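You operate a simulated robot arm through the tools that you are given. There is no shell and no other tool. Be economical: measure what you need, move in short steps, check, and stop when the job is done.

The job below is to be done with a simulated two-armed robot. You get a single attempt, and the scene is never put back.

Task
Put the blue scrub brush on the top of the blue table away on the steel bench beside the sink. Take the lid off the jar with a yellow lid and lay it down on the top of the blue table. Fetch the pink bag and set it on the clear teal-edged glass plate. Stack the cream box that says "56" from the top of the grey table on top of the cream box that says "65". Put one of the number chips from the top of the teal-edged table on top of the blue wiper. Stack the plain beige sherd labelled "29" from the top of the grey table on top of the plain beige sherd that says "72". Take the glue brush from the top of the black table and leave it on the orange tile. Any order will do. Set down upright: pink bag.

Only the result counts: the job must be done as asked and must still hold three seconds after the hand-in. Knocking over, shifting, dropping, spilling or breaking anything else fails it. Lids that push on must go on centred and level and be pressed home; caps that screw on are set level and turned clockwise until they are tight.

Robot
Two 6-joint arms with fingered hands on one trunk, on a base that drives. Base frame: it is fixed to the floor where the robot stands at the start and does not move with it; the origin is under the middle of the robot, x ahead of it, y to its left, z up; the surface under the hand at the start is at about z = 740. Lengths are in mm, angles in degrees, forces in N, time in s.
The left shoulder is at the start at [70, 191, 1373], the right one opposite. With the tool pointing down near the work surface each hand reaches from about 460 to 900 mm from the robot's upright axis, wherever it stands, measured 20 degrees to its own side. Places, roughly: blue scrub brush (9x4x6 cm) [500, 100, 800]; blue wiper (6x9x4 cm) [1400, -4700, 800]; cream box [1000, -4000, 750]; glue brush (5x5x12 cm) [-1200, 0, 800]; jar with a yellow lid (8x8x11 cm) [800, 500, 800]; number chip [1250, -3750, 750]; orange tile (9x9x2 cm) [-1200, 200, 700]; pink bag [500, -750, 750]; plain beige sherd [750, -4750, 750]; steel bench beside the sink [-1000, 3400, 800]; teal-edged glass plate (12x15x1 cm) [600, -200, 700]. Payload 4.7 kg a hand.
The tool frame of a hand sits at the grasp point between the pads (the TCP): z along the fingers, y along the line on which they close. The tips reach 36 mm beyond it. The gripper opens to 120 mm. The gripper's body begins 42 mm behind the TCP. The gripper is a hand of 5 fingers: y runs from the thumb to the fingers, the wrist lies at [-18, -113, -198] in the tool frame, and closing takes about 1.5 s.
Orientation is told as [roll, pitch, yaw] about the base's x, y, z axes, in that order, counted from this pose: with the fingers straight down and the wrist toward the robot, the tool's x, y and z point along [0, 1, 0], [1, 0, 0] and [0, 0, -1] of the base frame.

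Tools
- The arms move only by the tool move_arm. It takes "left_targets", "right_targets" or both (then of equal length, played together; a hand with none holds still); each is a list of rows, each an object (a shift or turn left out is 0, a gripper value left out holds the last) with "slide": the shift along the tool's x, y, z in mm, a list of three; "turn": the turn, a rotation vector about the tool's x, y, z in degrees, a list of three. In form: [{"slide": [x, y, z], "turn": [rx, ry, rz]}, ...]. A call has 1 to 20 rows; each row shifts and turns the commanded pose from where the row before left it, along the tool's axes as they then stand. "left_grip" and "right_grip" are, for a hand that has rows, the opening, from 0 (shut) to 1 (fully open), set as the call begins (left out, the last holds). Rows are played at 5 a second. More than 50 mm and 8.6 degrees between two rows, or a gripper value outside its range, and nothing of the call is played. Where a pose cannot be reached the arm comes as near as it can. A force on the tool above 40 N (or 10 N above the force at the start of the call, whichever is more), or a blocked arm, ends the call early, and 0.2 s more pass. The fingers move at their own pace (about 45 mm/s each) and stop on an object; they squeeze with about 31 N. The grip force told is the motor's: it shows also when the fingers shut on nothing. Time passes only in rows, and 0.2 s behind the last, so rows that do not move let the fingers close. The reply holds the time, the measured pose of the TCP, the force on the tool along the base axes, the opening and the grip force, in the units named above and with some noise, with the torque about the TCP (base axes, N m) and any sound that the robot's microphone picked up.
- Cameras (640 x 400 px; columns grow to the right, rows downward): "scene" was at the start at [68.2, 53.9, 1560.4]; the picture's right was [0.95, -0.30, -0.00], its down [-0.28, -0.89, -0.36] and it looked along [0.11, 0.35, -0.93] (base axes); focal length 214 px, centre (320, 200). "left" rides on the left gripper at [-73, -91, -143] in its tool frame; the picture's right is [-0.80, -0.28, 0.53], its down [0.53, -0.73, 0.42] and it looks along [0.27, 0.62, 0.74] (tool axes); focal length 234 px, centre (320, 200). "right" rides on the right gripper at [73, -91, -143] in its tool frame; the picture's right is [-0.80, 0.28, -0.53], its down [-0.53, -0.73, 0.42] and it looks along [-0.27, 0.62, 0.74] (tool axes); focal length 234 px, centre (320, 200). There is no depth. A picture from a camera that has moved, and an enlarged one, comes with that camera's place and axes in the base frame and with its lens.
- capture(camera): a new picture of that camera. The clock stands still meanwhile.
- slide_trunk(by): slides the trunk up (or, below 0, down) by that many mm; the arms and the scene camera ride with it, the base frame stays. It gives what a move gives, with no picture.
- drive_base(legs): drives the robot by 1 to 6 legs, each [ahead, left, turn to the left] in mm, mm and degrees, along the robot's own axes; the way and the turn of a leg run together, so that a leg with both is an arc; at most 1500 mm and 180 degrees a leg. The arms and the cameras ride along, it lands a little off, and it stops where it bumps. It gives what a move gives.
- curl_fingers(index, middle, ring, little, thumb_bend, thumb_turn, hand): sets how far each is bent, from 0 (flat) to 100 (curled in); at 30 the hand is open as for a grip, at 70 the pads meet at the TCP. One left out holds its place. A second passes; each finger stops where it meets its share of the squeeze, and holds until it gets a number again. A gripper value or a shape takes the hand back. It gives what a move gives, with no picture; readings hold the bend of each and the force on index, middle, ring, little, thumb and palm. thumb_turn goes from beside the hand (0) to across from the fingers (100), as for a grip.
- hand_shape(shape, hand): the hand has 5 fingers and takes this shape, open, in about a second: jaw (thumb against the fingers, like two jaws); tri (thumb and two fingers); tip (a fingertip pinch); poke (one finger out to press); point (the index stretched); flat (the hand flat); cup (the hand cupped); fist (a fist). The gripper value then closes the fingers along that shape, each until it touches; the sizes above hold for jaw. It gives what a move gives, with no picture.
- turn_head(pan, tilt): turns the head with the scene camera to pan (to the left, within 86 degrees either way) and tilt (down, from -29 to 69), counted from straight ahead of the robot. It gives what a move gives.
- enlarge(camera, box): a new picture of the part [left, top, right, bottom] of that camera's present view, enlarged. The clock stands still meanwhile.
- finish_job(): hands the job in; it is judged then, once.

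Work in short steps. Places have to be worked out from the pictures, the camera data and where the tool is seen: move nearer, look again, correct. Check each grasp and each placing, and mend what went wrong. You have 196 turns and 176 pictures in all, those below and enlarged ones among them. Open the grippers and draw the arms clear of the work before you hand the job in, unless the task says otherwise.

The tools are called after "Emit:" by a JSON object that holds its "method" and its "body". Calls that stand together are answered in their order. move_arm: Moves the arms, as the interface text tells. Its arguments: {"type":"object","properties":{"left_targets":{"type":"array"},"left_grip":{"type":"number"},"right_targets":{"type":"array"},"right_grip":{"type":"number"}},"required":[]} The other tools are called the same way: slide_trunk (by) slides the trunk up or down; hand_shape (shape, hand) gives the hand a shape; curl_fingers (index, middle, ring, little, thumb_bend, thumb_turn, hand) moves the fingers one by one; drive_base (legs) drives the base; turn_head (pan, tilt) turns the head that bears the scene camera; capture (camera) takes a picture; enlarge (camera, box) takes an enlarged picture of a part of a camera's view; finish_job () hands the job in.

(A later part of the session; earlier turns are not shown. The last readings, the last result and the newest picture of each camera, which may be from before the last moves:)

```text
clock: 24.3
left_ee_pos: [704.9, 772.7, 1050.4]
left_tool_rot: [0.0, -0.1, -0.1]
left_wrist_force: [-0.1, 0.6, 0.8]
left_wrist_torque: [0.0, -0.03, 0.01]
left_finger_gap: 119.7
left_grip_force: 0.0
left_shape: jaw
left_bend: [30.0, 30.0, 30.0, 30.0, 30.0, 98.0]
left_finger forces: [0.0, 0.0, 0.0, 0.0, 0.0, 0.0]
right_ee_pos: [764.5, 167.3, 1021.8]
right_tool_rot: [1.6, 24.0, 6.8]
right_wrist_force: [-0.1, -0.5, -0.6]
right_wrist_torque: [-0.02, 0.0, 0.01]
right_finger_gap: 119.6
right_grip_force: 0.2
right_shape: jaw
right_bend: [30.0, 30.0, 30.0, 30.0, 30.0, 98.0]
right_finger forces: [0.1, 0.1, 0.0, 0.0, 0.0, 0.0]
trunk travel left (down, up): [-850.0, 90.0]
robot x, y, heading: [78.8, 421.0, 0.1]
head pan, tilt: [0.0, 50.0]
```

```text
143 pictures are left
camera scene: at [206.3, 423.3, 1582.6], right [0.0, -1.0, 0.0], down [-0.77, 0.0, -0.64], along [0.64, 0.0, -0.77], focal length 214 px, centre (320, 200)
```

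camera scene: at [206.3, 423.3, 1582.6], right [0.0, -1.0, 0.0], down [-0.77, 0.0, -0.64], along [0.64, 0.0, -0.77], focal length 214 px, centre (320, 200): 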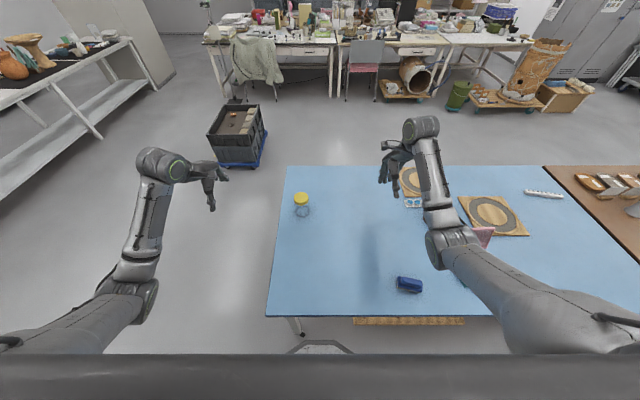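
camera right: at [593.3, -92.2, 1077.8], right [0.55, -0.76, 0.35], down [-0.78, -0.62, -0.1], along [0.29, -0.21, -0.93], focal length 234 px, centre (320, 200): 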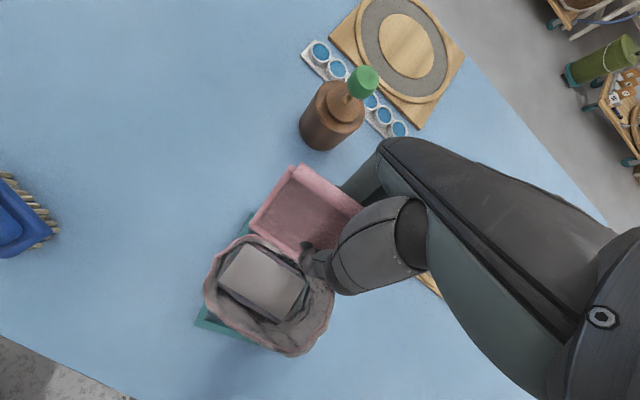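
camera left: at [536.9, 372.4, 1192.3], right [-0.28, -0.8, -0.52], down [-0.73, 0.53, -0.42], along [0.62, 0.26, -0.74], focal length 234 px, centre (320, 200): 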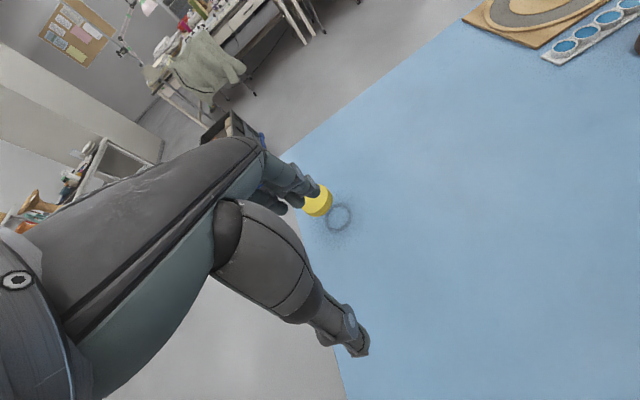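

I bring the left hand above the lid at (834,507).

Emit:
{"method": "move_arm", "body": {"left_targets": [{"slide": [-44, 21, 10]}, {"slide": [-44, 21, 10]}, {"slide": [-44, 21, 10]}, {"slide": [-44, 21, 10]}, {"slide": [-44, 21, 10]}, {"slide": [-44, 21, 10]}]}}

Emit:
{"method": "capture", "body": {"camera": "left"}}

Emit:
{"method": "enlarge", "body": {"camera": "scene", "box": [260, 160, 360, 225]}}

```text
clock: 25.7
left_ee_pos: [833.6, 509.1, 989.9]
left_tool_rot: [0.1, 0.1, 0.0]
left_wrist_force: [-0.9, -0.7, -0.5]
left_wrist_torque: [-0.02, -0.01, 0.01]
left_finger_gap: 119.8
left_grip_force: 0.0
left_shape: jaw
left_bend: [30.0, 30.0, 30.0, 30.0, 30.0, 98.0]
left_finger forces: [0.0, 0.0, 0.0, 0.0, 0.0, 0.1]
right_ee_pos: [766.2, 165.6, 1018.8]
right_tool_rot: [1.7, 24.0, 6.9]
right_wrist_force: [-0.1, 0.0, -0.3]
right_wrist_torque: [0.02, 0.05, -0.01]
right_finger_gap: 119.8
right_grip_force: 0.0
right_shape: jaw
right_bend: [30.0, 30.0, 30.0, 30.0, 30.0, 98.0]
right_finger forces: [0.0, 0.0, 0.0, 0.0, 0.0, 0.1]
trunk travel left (down, up): [-850.0, 90.0]
robot x, y, heading: [82.0, 421.0, -0.2]
head pan, tilt: [0.0, 50.0]
```

```text
142 pictures are left
camera left: at [743.6, 435.6, 1133.1], right [-0.28, -0.8, -0.53], down [-0.73, 0.53, -0.42], along [0.62, 0.27, -0.74], focal length 234 px, centre (320, 200)
```

left: 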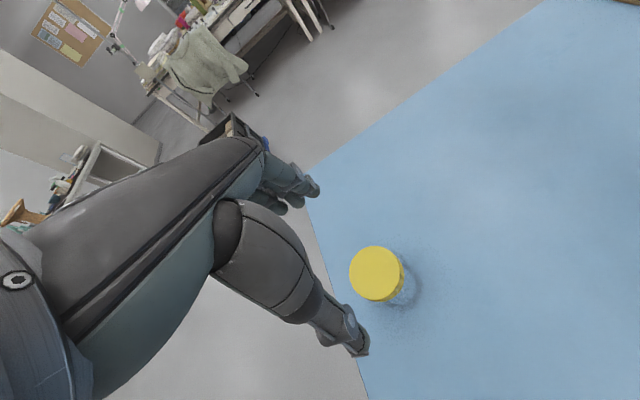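

```text
6.15 times, centred on (310, 192) of scene
camera zoom: at [209.6, 420.8, 1582.2], right [0.0, -1.0, 0.0], down [-0.77, 0.0, -0.64], along [0.64, 0.0, -0.77], focal length 1320 px, centre (382, 246)
```

zoom: 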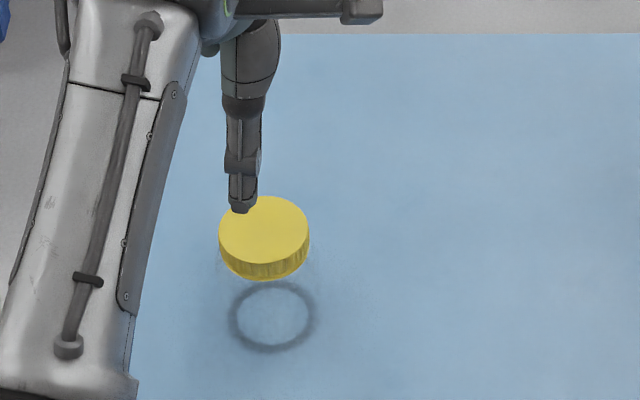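

The lid centre is (835,505), diameter about 70. I lower so fingertips reach just the lid's rim.

Emit:
{"method": "move_arm", "body": {"left_targets": [{"slide": [-4, 1, 42]}, {"slide": [0, 0, 42]}, {"slide": [0, 0, 42]}]}}

Emit:
{"method": "capture", "body": {"camera": "left"}}

Emit:
{"method": "enlarge", "body": {"camera": "scene", "box": [260, 160, 360, 225]}}

```text
clock: 26.5
left_ee_pos: [833.9, 505.8, 863.2]
left_tool_rot: [0.0, 0.0, -0.2]
left_wrist_force: [-0.3, -0.1, -0.2]
left_wrist_torque: [0.0, 0.02, 0.0]
left_finger_gap: 119.9
left_grip_force: 0.1
left_shape: jaw
left_bend: [30.0, 30.0, 30.0, 30.0, 30.0, 98.0]
left_finger forces: [0.1, 0.1, 0.0, 0.1, 0.0, 0.1]
right_ee_pos: [763.9, 168.6, 1018.8]
right_tool_rot: [1.5, 24.0, 6.8]
right_wrist_force: [-0.7, -0.2, 0.2]
right_wrist_torque: [0.01, 0.01, 0.0]
right_finger_gap: 119.8
right_grip_force: 0.1
right_shape: jaw
right_bend: [30.0, 30.0, 30.0, 30.0, 30.0, 98.0]
right_finger forces: [0.1, 0.0, 0.0, 0.0, 0.0, 0.1]
trunk travel left (down, up): [-850.0, 90.0]
robot x, y, heading: [80.3, 424.4, -0.0]
head pan, tilt: [0.0, 50.0]
```

```text
140 pictures are left
camera left: at [743.2, 433.9, 1007.2], right [-0.28, -0.8, -0.52], down [-0.73, 0.53, -0.42], along [0.62, 0.26, -0.74], focal length 234 px, centre (320, 200)
```

left: 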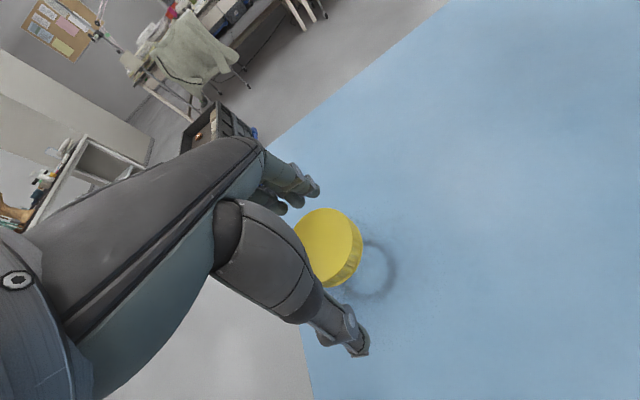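

```text
6.15 times, centred on (310, 192) of scene
camera zoom: at [208.7, 423.7, 1582.4], right [0.0, -1.0, 0.0], down [-0.77, 0.0, -0.64], along [0.64, 0.0, -0.77], focal length 1320 px, centre (382, 246)
```

zoom: 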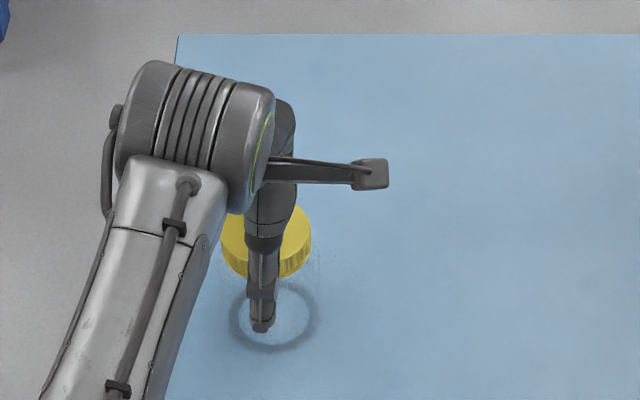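

I close on the lid.

Emit:
{"method": "move_arm", "body": {"left_targets": [{}, {}, {}, {}, {}, {}, {}, {}], "left_grip": 0}}

Emit:
{"method": "capture", "body": {"camera": "left"}}

```text
clock: 28.3
left_ee_pos: [833.3, 504.1, 863.4]
left_tool_rot: [-0.2, 0.1, -0.1]
left_wrist_force: [0.9, 0.4, -2.0]
left_wrist_torque: [-0.02, 0.06, -0.01]
left_finger_gap: 59.1
left_grip_force: 31.2
left_shape: jaw
left_bend: [74.0, 43.0, 45.0, 42.0, 73.0, 100.0]
left_finger forces: [16.3, 9.3, 0.0, 0.1, 26.6, 0.0]
right_ee_pos: [764.9, 166.2, 1019.6]
right_tool_rot: [1.6, 23.9, 6.8]
right_wrist_force: [-0.5, -0.2, 0.0]
right_wrist_torque: [0.02, -0.03, 0.0]
right_finger_gap: 119.7
right_grip_force: 0.1
right_shape: jaw
right_bend: [30.0, 30.0, 30.0, 30.0, 30.0, 98.0]
right_finger forces: [0.0, 0.0, 0.0, 0.0, 0.0, 0.0]
trunk travel left (down, up): [-850.0, 90.0]
robot x, y, heading: [78.8, 419.9, 0.1]
head pan, tilt: [0.0, 50.0]
```

```text
138 pictures are left
camera left: at [743.0, 433.6, 1007.3], right [-0.28, -0.8, -0.53], down [-0.73, 0.53, -0.42], along [0.62, 0.27, -0.74], focal length 234 px, centre (320, 200)
```

left: 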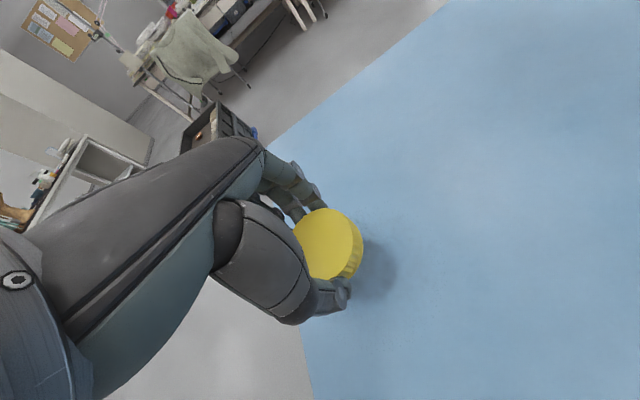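

The lid is gripped. I test a small counter-clockwise turn of 8°.

Emit:
{"method": "move_arm", "body": {"left_targets": [{"turn": [0, 0, -4]}, {"turn": [0, 0, -4]}]}}

Emit:
{"method": "enlarge", "body": {"camera": "left", "box": [260, 180, 420, 320]}}

```text
clock: 28.9
left_ee_pos: [833.8, 504.1, 863.4]
left_tool_rot: [0.0, -0.1, 8.0]
left_wrist_force: [0.7, 1.2, 0.6]
left_wrist_torque: [0.03, 0.05, -0.05]
left_finger_gap: 59.0
left_grip_force: 31.1
left_shape: jaw
left_bend: [74.0, 43.0, 45.0, 42.0, 73.0, 100.0]
left_finger forces: [16.2, 9.8, 0.1, 0.0, 26.8, 0.0]
right_ee_pos: [764.7, 166.8, 1020.1]
right_tool_rot: [1.5, 23.9, 6.8]
right_wrist_force: [-0.1, 0.7, -0.7]
right_wrist_torque: [-0.01, 0.01, -0.02]
right_finger_gap: 119.7
right_grip_force: 0.0
right_shape: jaw
right_bend: [30.0, 30.0, 30.0, 30.0, 30.0, 98.0]
right_finger forces: [0.1, 0.0, 0.0, 0.0, 0.0, 0.1]
trunk travel left (down, up): [-850.0, 90.0]
robot x, y, heading: [84.6, 424.5, -0.1]
head pan, tilt: [0.0, 50.0]
```

```text
2.86 times, centred on (340, 250) of left
camera zoom: at [753.8, 420.3, 1006.9], right [-0.17, -0.83, -0.53], down [-0.8, 0.43, -0.42], along [0.58, 0.35, -0.74], focal length 669 px, centre (263, 57)
```

zoom: 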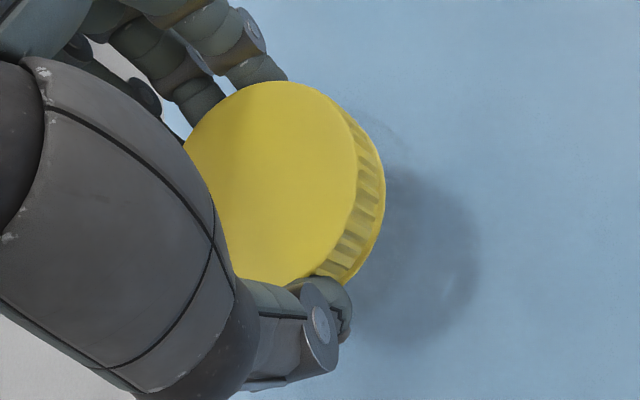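

The turn meets almost no torque. I lift 6 mm to see whether the lid separates or the jar comes along.

Emit:
{"method": "move_arm", "body": {"left_targets": [{"slide": [0, 0, -3]}, {"slide": [0, 0, -4]}, {}]}}

Emit:
{"method": "enlarge", "body": {"camera": "left", "box": [260, 180, 420, 320]}}

Emit:
{"method": "enlarge", "body": {"camera": "scene", "box": [260, 160, 360, 225]}}

```text
clock: 29.7
left_ee_pos: [832.5, 505.5, 870.2]
left_tool_rot: [0.0, 0.1, 7.9]
left_wrist_force: [0.3, 0.4, -1.9]
left_wrist_torque: [-0.03, -0.01, 0.0]
left_finger_gap: 59.0
left_grip_force: 31.0
left_shape: jaw
left_bend: [74.0, 43.0, 45.0, 42.0, 73.0, 100.0]
left_finger forces: [16.3, 9.6, 0.0, 0.0, 26.6, 0.0]
right_ee_pos: [764.6, 167.2, 1019.0]
right_tool_rot: [1.6, 24.1, 6.8]
right_wrist_force: [-0.4, 0.3, 0.0]
right_wrist_torque: [-0.02, 0.03, 0.03]
right_finger_gap: 119.6
right_grip_force: 0.1
right_shape: jaw
right_bend: [30.0, 30.0, 30.0, 30.0, 30.0, 98.0]
right_finger forces: [0.0, 0.0, 0.0, 0.0, 0.0, 0.1]
trunk travel left (down, up): [-850.0, 90.0]
robot x, y, heading: [80.1, 425.5, -0.1]
head pan, tilt: [0.0, 50.0]
```

```text
2.86 times, centred on (340, 250) of left
camera zoom: at [753.7, 420.5, 1013.0], right [-0.17, -0.83, -0.53], down [-0.8, 0.43, -0.42], along [0.58, 0.35, -0.74], focal length 669 px, centre (263, 57)
```

zoom: 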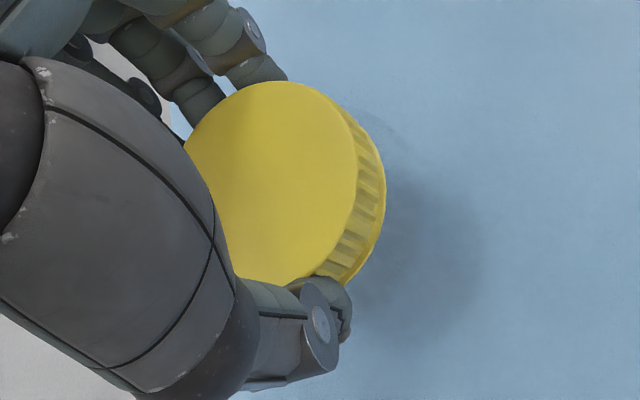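

```text
6.15 times, centred on (310, 192) of scene
camera zoom: at [208.9, 423.0, 1582.3], right [0.0, -1.0, 0.0], down [-0.77, 0.0, -0.64], along [0.64, 0.0, -0.77], focal length 1320 px, centre (382, 246)
```

zoom: 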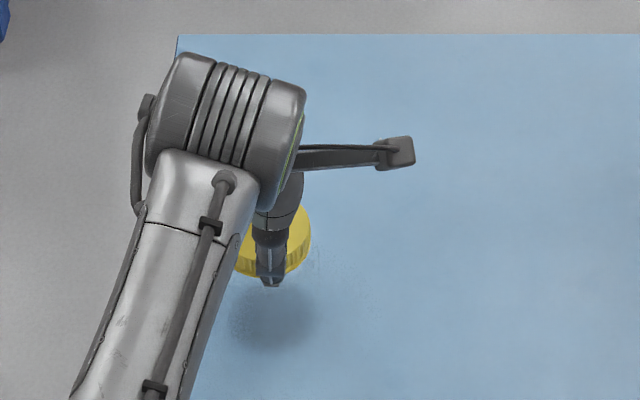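

The jar came up with the lid (ring shadow gone, ~2 N), so the lid must be worked with the jar held. I lift it 95 mm, turn the hand clockwise for stroke, and meanwhile begin rolling the right hand to horizontal.

Emit:
{"method": "move_arm", "body": {"left_targets": [{"slide": [0, 0, -16], "turn": [0, 0, 8]}, {"slide": [0, 0, -16], "turn": [0, 0, 8]}, {"slide": [0, 0, -16], "turn": [0, 0, 8]}, {"slide": [0, 0, -16], "turn": [0, 0, 8]}, {"slide": [0, 0, -16], "turn": [0, 0, 8]}, {"slide": [0, 0, -16], "turn": [0, 0, 8]}], "right_targets": [{"turn": [-6, 0, 2]}, {"turn": [-6, 0, 2]}, {"turn": [-6, 0, 2]}, {"turn": [-6, 0, 1]}, {}, {}]}}

Emit:
{"method": "capture", "body": {"camera": "scene"}}

```text
clock: 31.1
left_ee_pos: [833.0, 503.3, 965.3]
left_tool_rot: [0.0, 0.0, -40.2]
left_wrist_force: [-0.1, -0.3, -1.6]
left_wrist_torque: [-0.03, 0.0, 0.02]
left_finger_gap: 59.0
left_grip_force: 30.7
left_shape: jaw
left_bend: [74.0, 43.0, 45.0, 42.0, 73.0, 100.0]
left_finger forces: [16.3, 9.4, 0.0, 0.0, 26.5, 0.0]
right_ee_pos: [765.0, 167.3, 1019.3]
right_tool_rot: [-0.2, 0.1, -0.7]
right_wrist_force: [0.0, -0.3, 0.1]
right_wrist_torque: [-0.01, 0.04, -0.01]
right_finger_gap: 119.7
right_grip_force: 0.1
right_shape: jaw
right_bend: [30.0, 30.0, 30.0, 30.0, 30.0, 98.0]
right_finger forces: [0.1, 0.1, 0.1, 0.0, 0.0, 0.0]
trunk travel left (down, up): [-850.0, 90.0]
robot x, y, heading: [78.0, 419.5, -0.1]
head pan, tilt: [0.0, 50.0]
```

```text
134 pictures are left
camera scene: at [209.1, 423.3, 1582.2], right [0.0, -1.0, 0.0], down [-0.77, 0.0, -0.64], along [0.64, 0.0, -0.77], focal length 214 px, centre (320, 200)
```

scene: 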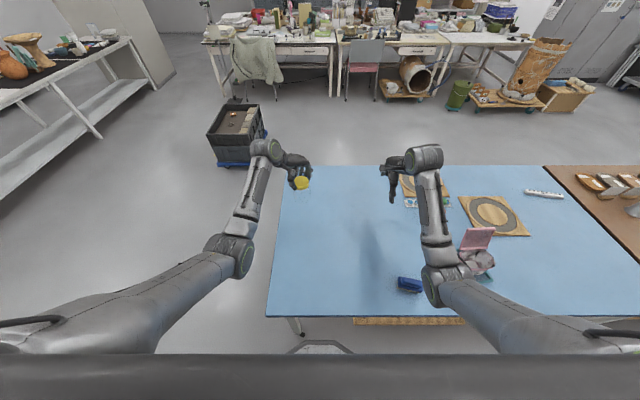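

I roll the right hand 90° so its fingers point left toward the jar.

Emit:
{"method": "move_arm", "body": {"right_targets": [{"turn": [0, 8.2, 0]}, {"turn": [0, 8.2, 0]}, {"turn": [0, 8.2, 0]}, {"turn": [0, 8.2, 0]}, {"turn": [0, 8.2, 0]}, {"turn": [0, 8.2, 0]}, {"turn": [0, 8.2, 0]}, {"turn": [0, 8.2, 0]}, {"turn": [0, 8.2, 0]}, {"turn": [0, 8.2, 0]}, {"turn": [0, 8, 0]}]}}

Emit:
{"method": "capture", "body": {"camera": "scene"}}

Emit:
{"method": "capture", "body": {"camera": "right"}}

```text
clock: 33.5
left_ee_pos: [834.1, 503.0, 965.9]
left_tool_rot: [0.0, 0.1, -40.2]
left_wrist_force: [0.7, 0.8, -2.8]
left_wrist_torque: [0.04, 0.01, -0.03]
left_finger_gap: 59.1
left_grip_force: 30.8
left_shape: jaw
left_bend: [74.0, 43.0, 45.0, 42.0, 73.0, 100.0]
left_finger forces: [16.3, 9.6, 0.0, 0.0, 26.5, 0.0]
right_ee_pos: [765.3, 166.0, 1019.5]
right_tool_rot: [90.0, 0.1, -0.6]
right_wrist_force: [-1.0, -0.3, -0.5]
right_wrist_torque: [-0.01, 0.02, -0.02]
right_finger_gap: 119.7
right_grip_force: 0.1
right_shape: jaw
right_bend: [30.0, 30.0, 30.0, 30.0, 30.0, 98.0]
right_finger forces: [0.1, 0.0, 0.0, 0.0, 0.0, 0.1]
trunk travel left (down, up): [-850.0, 90.0]
robot x, y, heading: [80.8, 423.8, -0.0]
head pan, tilt: [0.0, 50.0]
```

```text
133 pictures are left
camera scene: at [209.1, 423.0, 1582.3], right [0.0, -1.0, 0.0], down [-0.77, 0.0, -0.64], along [0.64, 0.0, -0.77], focal length 214 px, centre (320, 200)
```

scene: 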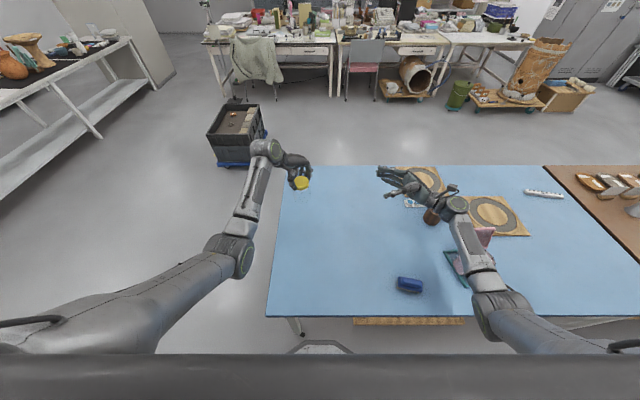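

```text
132 pictures are left
camera right: at [672.9, 24.2, 1091.7], right [0.27, -0.53, -0.8], down [-0.73, 0.43, -0.53], along [0.63, 0.73, -0.27], focal length 234 px, centre (320, 200)
```

right: 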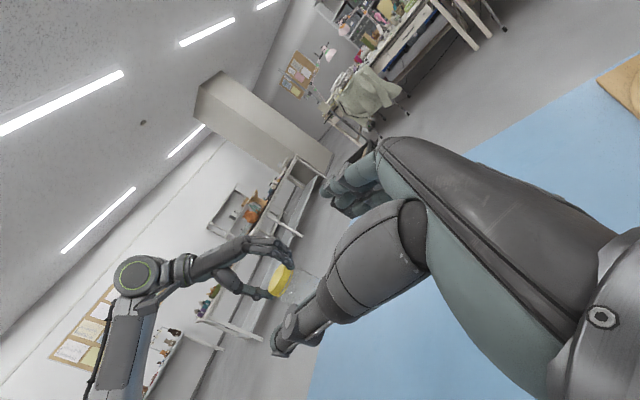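

The pose is reachable. I bring the right hand to jar-body height and x.

Emit:
{"method": "move_arm", "body": {"right_targets": [{"slide": [-35, 17, 30]}, {"slide": [-35, 17, 30]}, {"slide": [-35, 17, 30]}, {"slide": [-36, 18, 30]}]}}

Emit:
{"method": "capture", "body": {"camera": "right"}}

Emit:
{"method": "enlarge", "body": {"camera": "scene", "box": [240, 130, 440, 260]}}

```text
refused: row 4 steps farther than a row can; nothing moved
```

```text
131 pictures are left
camera right: at [672.9, 24.2, 1091.7], right [0.27, -0.53, -0.8], down [-0.73, 0.43, -0.53], along [0.63, 0.73, -0.27], focal length 234 px, centre (320, 200)
```

right: 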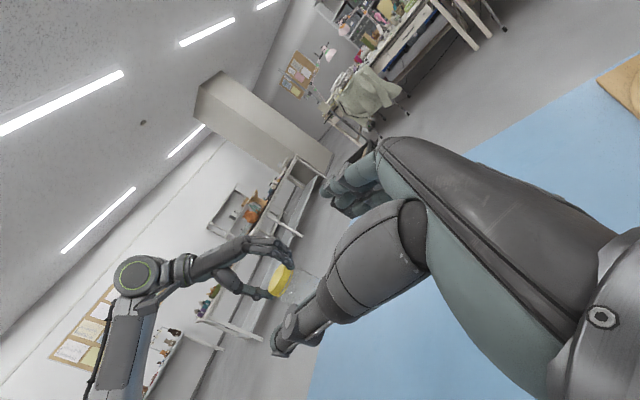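

```text
3.08 times, centred on (340, 195) of scene
camera zoom: at [209.1, 423.0, 1582.3], right [0.0, -1.0, 0.0], down [-0.77, 0.0, -0.64], along [0.64, 0.0, -0.77], focal length 660 px, centre (258, 215)
```

zoom: 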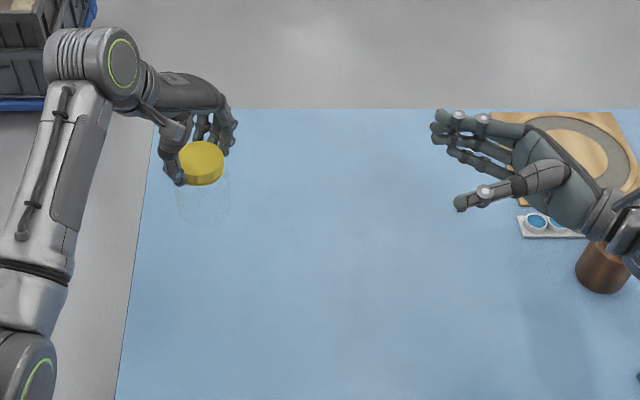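

Slightly too large a step; I redo it with five smaller rows.

Emit:
{"method": "move_arm", "body": {"right_targets": [{"slide": [-28, 14, 26]}, {"slide": [-28, 14, 26]}, {"slide": [-28, 14, 26]}, {"slide": [-28, 14, 26]}, {"slide": [-28, 13, 26]}]}}

Emit:
{"method": "capture", "body": {"camera": "right"}}

Emit:
{"method": "enlarge", "body": {"camera": "scene", "box": [240, 130, 440, 260]}}

```text
clock: 34.7
left_ee_pos: [834.4, 505.4, 963.4]
left_tool_rot: [-0.2, 0.1, -40.1]
left_wrist_force: [0.9, 0.6, -2.8]
left_wrist_torque: [-0.05, 0.05, -0.02]
left_finger_gap: 59.0
left_grip_force: 31.4
left_shape: jaw
left_bend: [74.0, 43.0, 45.0, 42.0, 73.0, 100.0]
left_finger forces: [16.2, 9.6, 0.0, 0.1, 26.4, 0.1]
right_ee_pos: [830.5, 296.6, 877.9]
right_tool_rot: [89.7, 0.4, -0.7]
right_wrist_force: [-4.3, -1.9, -7.4]
right_wrist_torque: [0.55, 0.0, -0.4]
right_finger_gap: 119.8
right_grip_force: 0.0
right_shape: jaw
right_bend: [30.0, 30.0, 30.0, 30.0, 30.0, 98.0]
right_finger forces: [0.1, 0.0, 0.0, 0.0, 0.0, 0.0]
right hand out of reach, approached as far as the arm can: row 5
trunk travel left (down, up): [-850.0, 90.0]
robot x, y, heading: [80.5, 424.6, 0.3]
head pan, tilt: [0.0, 50.0]
```

```text
129 pictures are left
camera right: at [739.2, 155.7, 951.9], right [0.27, -0.53, -0.8], down [-0.73, 0.43, -0.53], along [0.63, 0.73, -0.27], focal length 234 px, centre (320, 200)
```

right: 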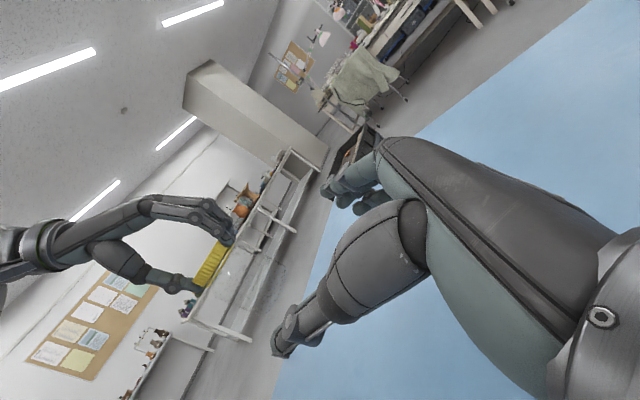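

```text
3.08 times, centred on (340, 195) of scene
camera zoom: at [210.9, 426.9, 1581.7], right [0.0, -1.0, 0.0], down [-0.77, 0.0, -0.64], along [0.64, 0.0, -0.77], focal length 660 px, centre (258, 215)
```

zoom: 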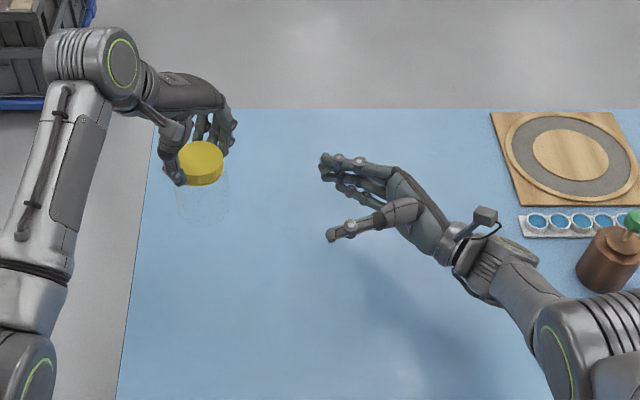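

The right arm is at its limit that far out (force −7 N). I bring both hands to a nearer, higher meeting point around (775,430).

Emit:
{"method": "move_arm", "body": {"left_targets": [{"slide": [-31.5, 0.8, -20]}, {"slide": [-31.5, 0.8, -20]}, {"slide": [-31.5, 0.8, -20]}], "right_targets": [{"slide": [20, -18, 5]}, {"slide": [20, -18, 5]}, {"slide": [20, -18, 5]}]}}

Emit:
{"method": "capture", "body": {"camera": "right"}}

Emit:
{"method": "enlarge", "body": {"camera": "scene", "box": [260, 130, 440, 240]}}

```text
clock: 35.5
left_ee_pos: [773.2, 427.9, 1027.3]
left_tool_rot: [0.1, 0.0, -40.2]
left_wrist_force: [-0.2, -0.5, -1.3]
left_wrist_torque: [0.05, -0.03, 0.0]
left_finger_gap: 58.9
left_grip_force: 30.8
left_shape: jaw
left_bend: [74.0, 43.0, 45.0, 42.0, 73.0, 100.0]
left_finger forces: [16.3, 9.4, 0.0, 0.1, 26.4, 0.1]
right_ee_pos: [775.5, 309.8, 942.2]
right_tool_rot: [90.0, 0.0, -0.6]
right_wrist_force: [-0.3, -0.2, 0.1]
right_wrist_torque: [-0.03, -0.03, -0.04]
right_finger_gap: 120.1
right_grip_force: 0.1
right_shape: jaw
right_bend: [30.0, 30.0, 30.0, 30.0, 30.0, 98.0]
right_finger forces: [0.0, 0.0, 0.0, 0.0, 0.0, 0.0]
trunk travel left (down, up): [-850.0, 90.0]
robot x, y, heading: [81.3, 421.1, -0.1]
head pan, tilt: [0.0, 50.0]
```

```text
127 pictures are left
camera right: at [682.9, 167.4, 1015.0], right [0.27, -0.53, -0.8], down [-0.73, 0.43, -0.53], along [0.63, 0.73, -0.27], focal length 234 px, centre (320, 200)
```

right: 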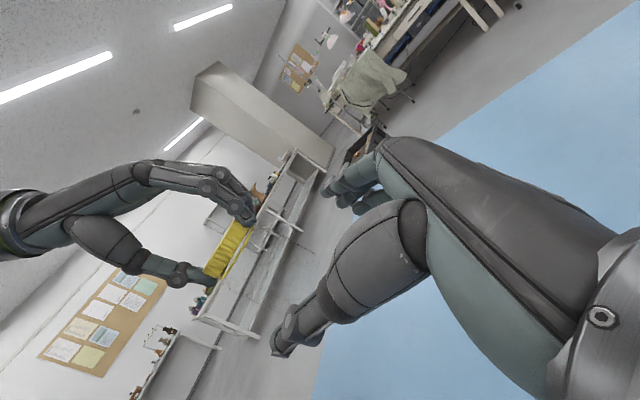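

```text
3.56 times, centred on (350, 185) of scene
camera zoom: at [205.8, 421.2, 1582.5], right [0.0, -1.0, 0.0], down [-0.77, 0.0, -0.64], along [0.64, 0.0, -0.77], focal length 763 px, centre (213, 253)
```

zoom: 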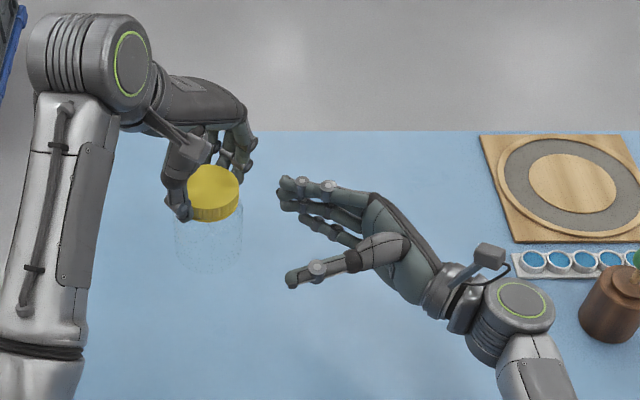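

Jar axis is at about (773,428), body z 905–995. I slide the right hand around it.

Emit:
{"method": "move_arm", "body": {"right_targets": [{"slide": [-1, -1, 40]}, {"slide": [-1, -1, 40]}, {"slide": [0, 0, 36]}]}}

Emit:
{"method": "capture", "body": {"camera": "right"}}

Emit:
{"method": "enlarge", "body": {"camera": "scene", "box": [260, 130, 440, 240]}}

```text
clock: 36.3
left_ee_pos: [775.3, 430.8, 1024.9]
left_tool_rot: [-0.1, 0.1, -40.1]
left_wrist_force: [1.5, 0.5, -3.1]
left_wrist_torque: [-0.01, 0.02, 0.0]
left_finger_gap: 58.7
left_grip_force: 31.3
left_shape: jaw
left_bend: [74.0, 43.0, 45.0, 42.0, 73.0, 100.0]
left_finger forces: [16.3, 9.5, 0.0, 0.0, 26.5, 0.1]
right_ee_pos: [777.6, 427.3, 940.4]
right_tool_rot: [89.8, 0.1, -0.7]
right_wrist_force: [0.6, 0.1, -0.3]
right_wrist_torque: [-0.01, -0.02, 0.01]
right_finger_gap: 120.0
right_grip_force: 0.0
right_shape: jaw
right_bend: [30.0, 30.0, 30.0, 30.0, 30.0, 98.0]
right_finger forces: [0.0, 0.0, 0.0, 0.1, 0.0, 0.0]
trunk travel left (down, up): [-850.0, 90.0]
robot x, y, heading: [81.2, 424.9, 0.2]
head pan, tilt: [0.0, 50.0]
```

```text
125 pictures are left
camera right: at [685.2, 284.3, 1013.7], right [0.27, -0.53, -0.8], down [-0.73, 0.43, -0.53], along [0.63, 0.73, -0.27], focal length 234 px, centre (320, 200)
```

right: 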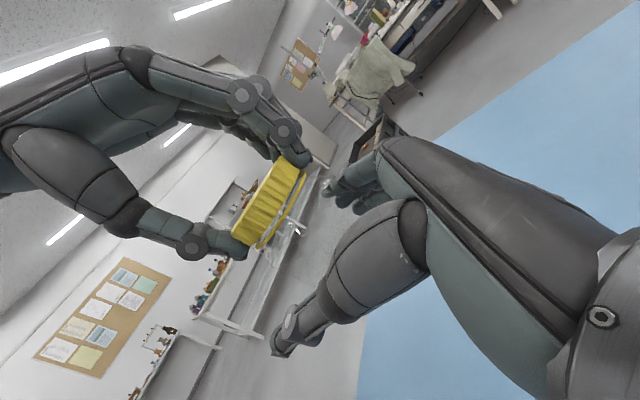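

```text
3.56 times, centred on (350, 185) of scene
camera zoom: at [209.3, 424.3, 1582.2], right [0.0, -1.0, 0.0], down [-0.77, 0.0, -0.64], along [0.64, 0.0, -0.77], focal length 763 px, centre (213, 253)
```

zoom: 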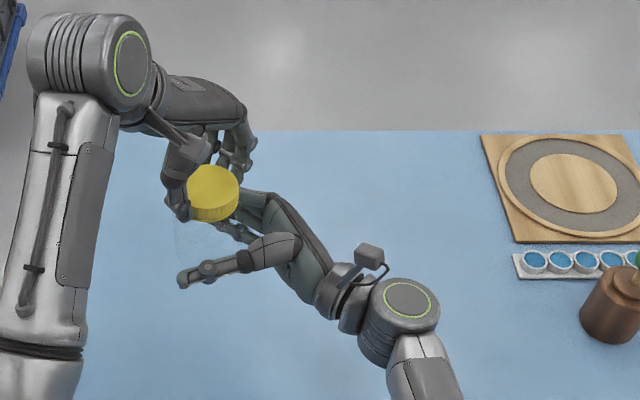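

The jar body sits between the right fingers and thumb; I close the right hand.

Emit:
{"method": "move_arm", "body": {"right_targets": [{}, {}, {}, {}, {}, {}, {}], "right_grip": 0}}

Emit:
{"method": "capture", "body": {"camera": "right"}}

```text
clock: 37.9
left_ee_pos: [775.4, 429.0, 1025.6]
left_tool_rot: [0.0, 0.0, -40.1]
left_wrist_force: [2.0, -1.7, -1.5]
left_wrist_torque: [-0.1, -0.05, 0.03]
left_finger_gap: 59.0
left_grip_force: 31.2
left_shape: jaw
left_bend: [74.0, 43.0, 45.0, 42.0, 73.0, 100.0]
left_finger forces: [17.9, 10.0, 0.0, 0.1, 26.2, 0.1]
right_ee_pos: [776.9, 425.6, 940.2]
right_tool_rot: [89.9, -0.1, -0.6]
right_wrist_force: [-1.9, 0.9, 0.1]
right_wrist_torque: [-0.04, -0.07, 0.02]
right_finger_gap: 56.8
right_grip_force: 31.2
right_shape: jaw
right_bend: [74.0, 47.0, 42.0, 44.0, 73.0, 100.0]
right_finger forces: [16.8, 6.1, 2.8, 0.0, 29.7, 0.0]
trunk travel left (down, up): [-850.0, 90.0]
robot x, y, heading: [78.0, 423.2, 0.0]
head pan, tilt: [0.0, 50.0]
```

```text
123 pictures are left
camera right: at [684.9, 283.5, 1013.7], right [0.27, -0.53, -0.8], down [-0.73, 0.43, -0.53], along [0.63, 0.73, -0.27], focal length 234 px, centre (320, 200)
```

right: 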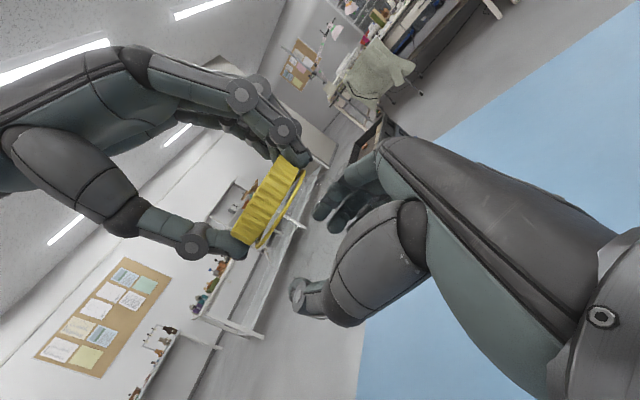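

Both grips hold. I turn the lid counter-clockwise 16° and read the torque.

Emit:
{"method": "move_arm", "body": {"left_targets": [{"turn": [0, 0, -5]}, {"turn": [0, 0, -5]}, {"turn": [0, 0, -6]}]}}

Emit:
{"method": "capture", "body": {"camera": "right"}}

```text
clock: 38.7
left_ee_pos: [776.4, 432.7, 1027.1]
left_tool_rot: [0.3, 0.0, -23.8]
left_wrist_force: [-1.9, -6.5, 0.9]
left_wrist_torque: [-0.29, 0.04, -0.04]
left_finger_gap: 58.7
left_grip_force: 31.4
left_shape: jaw
left_bend: [74.0, 43.0, 45.0, 42.0, 73.0, 100.0]
left_finger forces: [19.1, 7.8, 0.0, 0.0, 26.7, 0.1]
right_ee_pos: [777.8, 425.2, 940.9]
right_tool_rot: [89.9, -0.1, -0.6]
right_wrist_force: [2.9, 6.4, -0.2]
right_wrist_torque: [-0.29, 0.13, 0.06]
right_finger_gap: 56.8
right_grip_force: 31.0
right_shape: jaw
right_bend: [74.0, 47.0, 43.0, 44.0, 73.0, 100.0]
right_finger forces: [21.5, 5.8, 3.0, 0.0, 29.1, 0.0]
trunk travel left (down, up): [-850.0, 90.0]
robot x, y, heading: [78.8, 425.2, -0.1]
head pan, tilt: [0.0, 50.0]
```

```text
122 pictures are left
camera right: at [684.9, 283.4, 1013.9], right [0.27, -0.53, -0.8], down [-0.73, 0.43, -0.53], along [0.63, 0.73, -0.27], focal length 234 px, centre (320, 200)
```

right: 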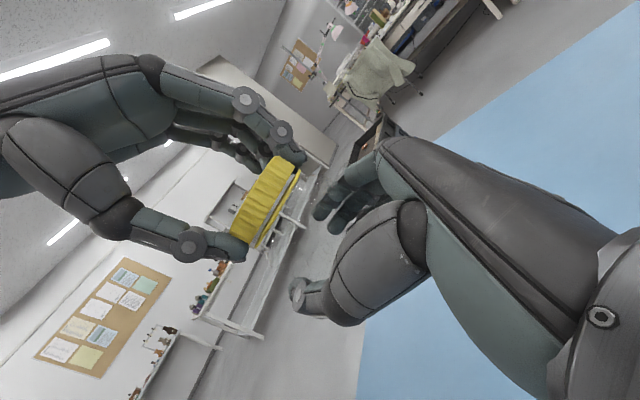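

Low torque, lid turning smoothly. I continue counter-clockwise 40° more.

Emit:
{"method": "move_arm", "body": {"left_targets": [{"turn": [0, 0, -8]}, {"turn": [0, 0, -8]}, {"turn": [0, 0, -8]}, {"turn": [0, 0, -8]}, {"turn": [0, 0, -8]}]}}

Emit:
{"method": "enlarge", "body": {"camera": "right", "box": [180, 110, 380, 340]}}

```text
clock: 39.8
left_ee_pos: [804.7, 528.8, 1020.4]
left_tool_rot: [6.7, -3.3, 14.4]
left_wrist_force: [0.4, -0.6, -0.8]
left_wrist_torque: [-0.02, 0.01, 0.01]
left_finger_gap: 37.8
left_grip_force: 31.4
left_shape: jaw
left_bend: [76.0, 50.0, 45.0, 42.0, 85.0, 100.0]
left_finger forces: [0.0, 0.0, 0.0, 0.1, 0.0, 0.0]
right_ee_pos: [776.8, 426.9, 938.3]
right_tool_rot: [89.8, 0.1, -0.6]
right_wrist_force: [0.1, 0.5, -1.7]
right_wrist_torque: [-0.01, 0.0, -0.01]
right_finger_gap: 51.6
right_grip_force: 30.7
right_shape: jaw
right_bend: [74.0, 53.0, 48.0, 44.0, 77.0, 100.0]
right_finger forces: [29.8, 1.6, 0.0, 0.0, 25.5, 0.0]
trunk travel left (down, up): [-850.0, 90.0]
robot x, y, heading: [76.6, 421.8, -0.1]
head pan, tilt: [0.0, 50.0]
stopped in row 5 (left hand): the arm was blocked; the commanded pose is now the measured one
```

```text
1.74 times, centred on (280, 225) of right
camera zoom: at [684.6, 282.9, 1012.8], right [0.27, -0.53, -0.8], down [-0.73, 0.43, -0.53], along [0.63, 0.73, -0.27], focal length 407 px, centre (390, 156)
```

zoom: 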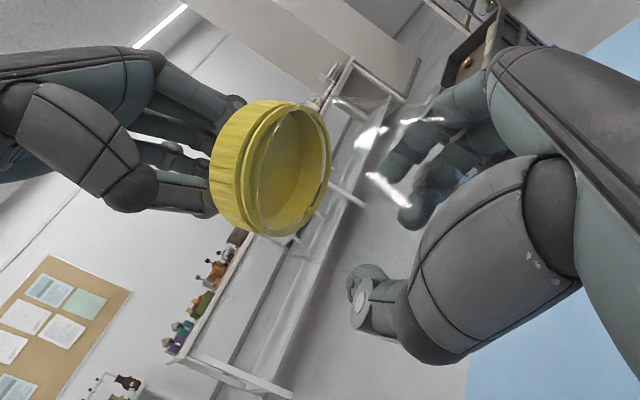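

The left arm jumped; the lid is off but may be slipping from the hand. I look before any time passes.

Emit:
{"method": "capture", "body": {"camera": "left"}}

Emit:
{"method": "enlarge", "body": {"camera": "scene", "box": [230, 130, 430, 250]}}

```text
120 pictures are left
camera left: at [731.7, 419.2, 1148.7], right [-0.05, -0.77, -0.63], down [-0.83, 0.38, -0.4], along [0.55, 0.5, -0.66], focal length 234 px, centre (320, 200)
```

left: 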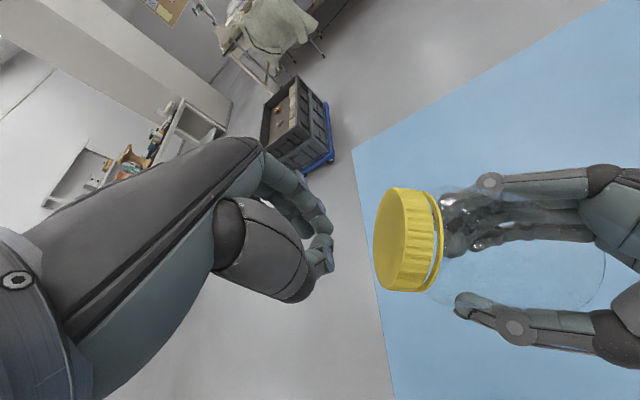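

```text
3.20 times, centred on (330, 190) of scene
camera zoom: at [209.0, 423.5, 1582.3], right [0.0, -1.0, 0.0], down [-0.77, 0.0, -0.64], along [0.64, 0.0, -0.77], focal length 686 px, centre (288, 232)
```

zoom: 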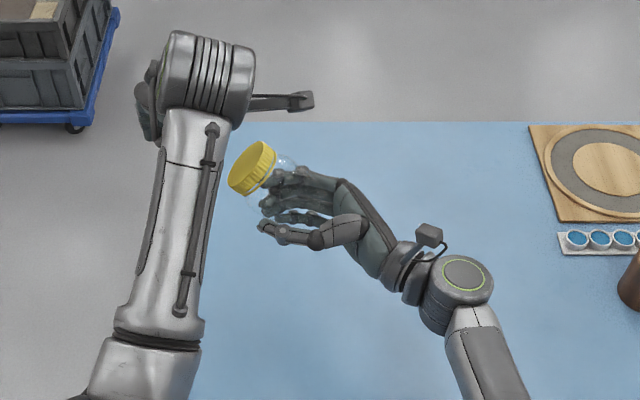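

The lid is still on; the jar got tipped to about 50° in the right hand's grip, lid near (798,467,988). I back the left hand off and view the jar clearly.

Emit:
{"method": "move_arm", "body": {"left_targets": [{"slide": [30, 0, -35]}, {"slide": [30, 0, -35]}, {"slide": [30, 0, -35]}]}}

Emit:
{"method": "capture", "body": {"camera": "left"}}

Emit:
{"method": "enlarge", "body": {"camera": "scene", "box": [230, 130, 430, 250]}}

Emit:
{"method": "capture", "body": {"camera": "right"}}

```text
clock: 40.6
left_ee_pos: [777.6, 601.0, 1134.3]
left_tool_rot: [6.4, -3.1, 14.2]
left_wrist_force: [0.0, -0.1, 0.4]
left_wrist_torque: [-0.04, 0.02, 0.0]
left_finger_gap: 37.7
left_grip_force: 30.4
left_shape: jaw
left_bend: [76.0, 50.0, 45.0, 42.0, 85.0, 100.0]
left_finger forces: [0.1, 0.1, 0.0, 0.1, 0.1, 0.0]
right_ee_pos: [776.1, 425.5, 939.6]
right_tool_rot: [89.8, 0.0, -0.6]
right_wrist_force: [-0.6, 0.7, -2.2]
right_wrist_torque: [0.0, -0.01, 0.04]
right_finger_gap: 51.6
right_grip_force: 30.7
right_shape: jaw
right_bend: [74.0, 53.0, 48.0, 44.0, 77.0, 100.0]
right_finger forces: [29.7, 1.6, 0.1, 0.0, 25.5, 0.0]
trunk travel left (down, up): [-850.0, 90.0]
robot x, y, heading: [79.3, 423.9, -0.1]
head pan, tilt: [0.0, 50.0]
```

```text
118 pictures are left
camera left: at [705.0, 491.7, 1263.3], right [-0.06, -0.78, -0.63], down [-0.83, 0.38, -0.4], along [0.55, 0.5, -0.67], focal length 234 px, centre (320, 200)
```

left: 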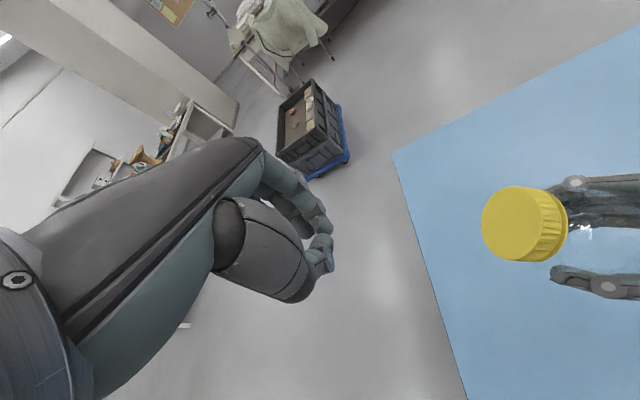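

```text
3.20 times, centred on (330, 190) of scene
camera zoom: at [208.6, 423.9, 1582.2], right [0.0, -1.0, 0.0], down [-0.77, 0.0, -0.64], along [0.64, 0.0, -0.77], focal length 686 px, centre (288, 232)
```

zoom: 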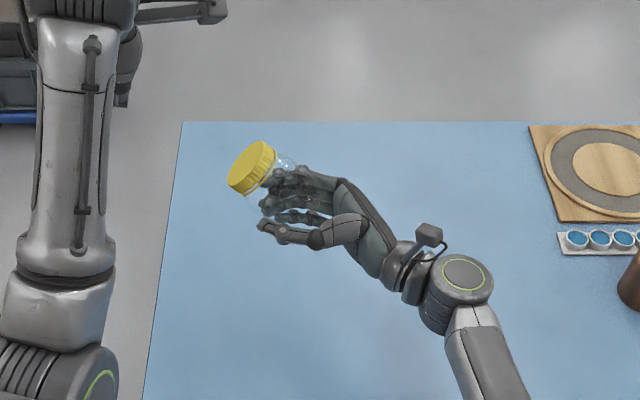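

```text
116 pictures are left
camera right: at [684.6, 283.2, 1013.3], right [0.27, -0.53, -0.8], down [-0.73, 0.43, -0.53], along [0.63, 0.73, -0.27], focal length 234 px, centre (320, 200)
```

right: 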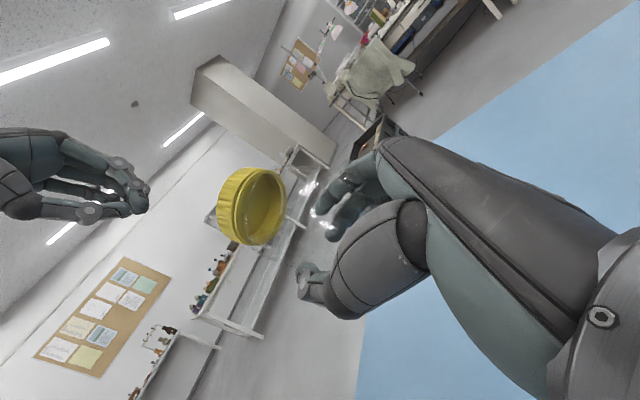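

Jar axis points about (0.17,0.68,0.71), lid top near (792,475,1010). I open the left hand and roll it to about -43° to line up with the lid.

Emit:
{"method": "move_arm", "body": {"left_targets": [{"turn": [2.2, -7, 2]}, {"turn": [2.2, -7, 2]}, {"turn": [2.2, -7, 2]}, {"turn": [2.2, -7, 2]}, {"turn": [2.2, -7, 2]}, {"turn": [2.2, -7, 2]}, {"turn": [2, -7, 2]}], "left_grip": 1}}

Emit:
{"method": "capture", "body": {"camera": "left"}}

Emit:
{"method": "capture", "body": {"camera": "scene"}}

```text
clock: 42.2
left_ee_pos: [777.4, 599.6, 1133.8]
left_tool_rot: [-43.9, 6.6, -3.2]
left_wrist_force: [-0.2, 0.1, -0.4]
left_wrist_torque: [-0.03, 0.02, 0.0]
left_finger_gap: 119.6
left_grip_force: 0.0
left_shape: jaw
left_bend: [30.0, 30.0, 30.0, 30.0, 30.0, 98.0]
left_finger forces: [0.1, 0.1, 0.1, 0.0, 0.1, 0.0]
right_ee_pos: [776.9, 425.1, 939.5]
right_tool_rot: [89.8, 0.1, -0.6]
right_wrist_force: [-0.4, 1.5, -1.8]
right_wrist_torque: [-0.02, -0.03, 0.0]
right_finger_gap: 51.2
right_grip_force: 31.1
right_shape: jaw
right_bend: [74.0, 53.0, 48.0, 44.0, 77.0, 100.0]
right_finger forces: [29.7, 1.6, 0.0, 0.1, 25.4, 0.1]
trunk travel left (down, up): [-850.0, 90.0]
robot x, y, heading: [80.9, 426.6, -0.1]
head pan, tilt: [0.0, 50.0]
```

```text
115 pictures are left
camera left: at [708.4, 651.7, 1297.3], right [-0.31, -0.93, 0.21], down [-0.8, 0.14, -0.59], along [0.52, -0.35, -0.78], focal length 234 px, centre (320, 200)
```

left: 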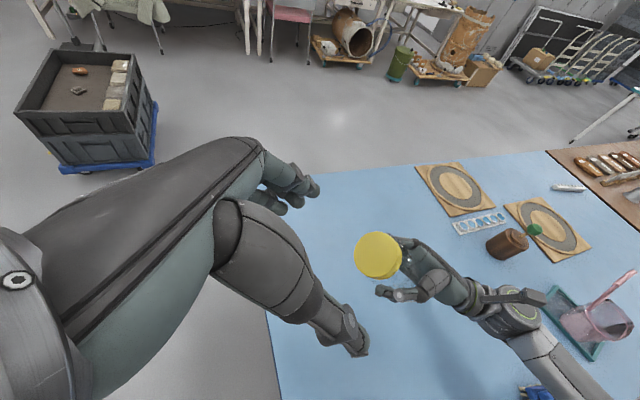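

```text
114 pictures are left
camera scene: at [208.8, 424.4, 1582.3], right [0.0, -1.0, 0.0], down [-0.77, 0.0, -0.64], along [0.64, 0.0, -0.77], focal length 214 px, centre (320, 200)
```

scene: 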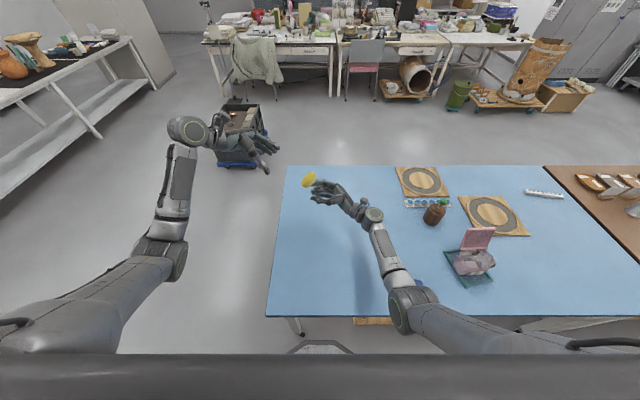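

Lid top centre now triangulates to (791,473,1008), and the tool axis matches its tilt. I shift 36 mm sideways and advance partway.

Emit:
{"method": "move_arm", "body": {"left_targets": [{"slide": [-2, 18, 20]}, {"slide": [-2, 18, 30]}, {"slide": [0, 0, 40]}]}}

Emit:
{"method": "capture", "body": {"camera": "left"}}

Emit:
{"method": "enlarge", "body": {"camera": "scene", "box": [230, 130, 430, 250]}}

```text
clock: 43.0
left_ee_pos: [803.9, 531.4, 1067.1]
left_tool_rot: [-43.6, 6.5, -3.2]
left_wrist_force: [0.2, 0.1, 1.5]
left_wrist_torque: [-0.02, 0.0, -0.02]
left_finger_gap: 119.8
left_grip_force: 0.0
left_shape: jaw
left_bend: [30.0, 30.0, 30.0, 30.0, 30.0, 98.0]
left_finger forces: [0.1, 0.0, 0.1, 0.1, 0.1, 0.0]
right_ee_pos: [776.9, 424.3, 940.6]
right_tool_rot: [89.9, 0.0, -0.6]
right_wrist_force: [-0.3, 0.6, -1.3]
right_wrist_torque: [-0.03, -0.01, 0.01]
right_finger_gap: 51.6
right_grip_force: 30.7
right_shape: jaw
right_bend: [74.0, 53.0, 48.0, 44.0, 77.0, 100.0]
right_finger forces: [29.6, 1.6, 0.0, 0.0, 25.6, 0.0]
trunk travel left (down, up): [-850.0, 90.0]
robot x, y, heading: [82.3, 422.5, -0.1]
head pan, tilt: [0.0, 50.0]
```

```text
113 pictures are left
camera left: at [733.4, 581.9, 1231.0], right [-0.31, -0.93, 0.2], down [-0.8, 0.14, -0.59], along [0.52, -0.35, -0.78], focal length 234 px, centre (320, 200)
```

left: 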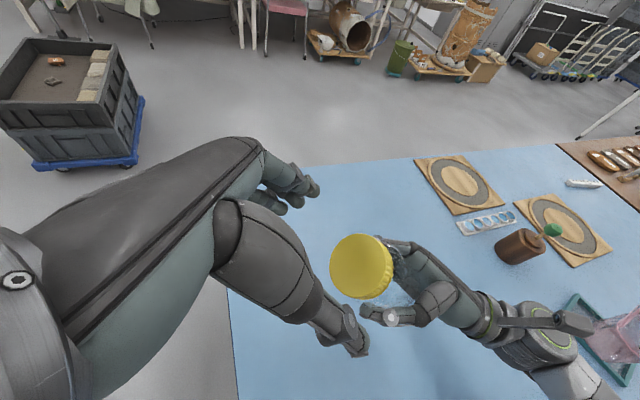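

```text
3.20 times, centred on (330, 190) of scene
camera zoom: at [208.2, 421.6, 1582.4], right [0.0, -1.0, 0.0], down [-0.77, 0.0, -0.64], along [0.64, 0.0, -0.77], focal length 686 px, centre (288, 232)
```

zoom: 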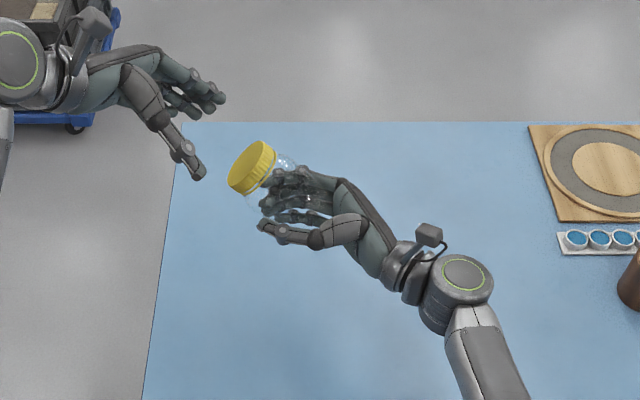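

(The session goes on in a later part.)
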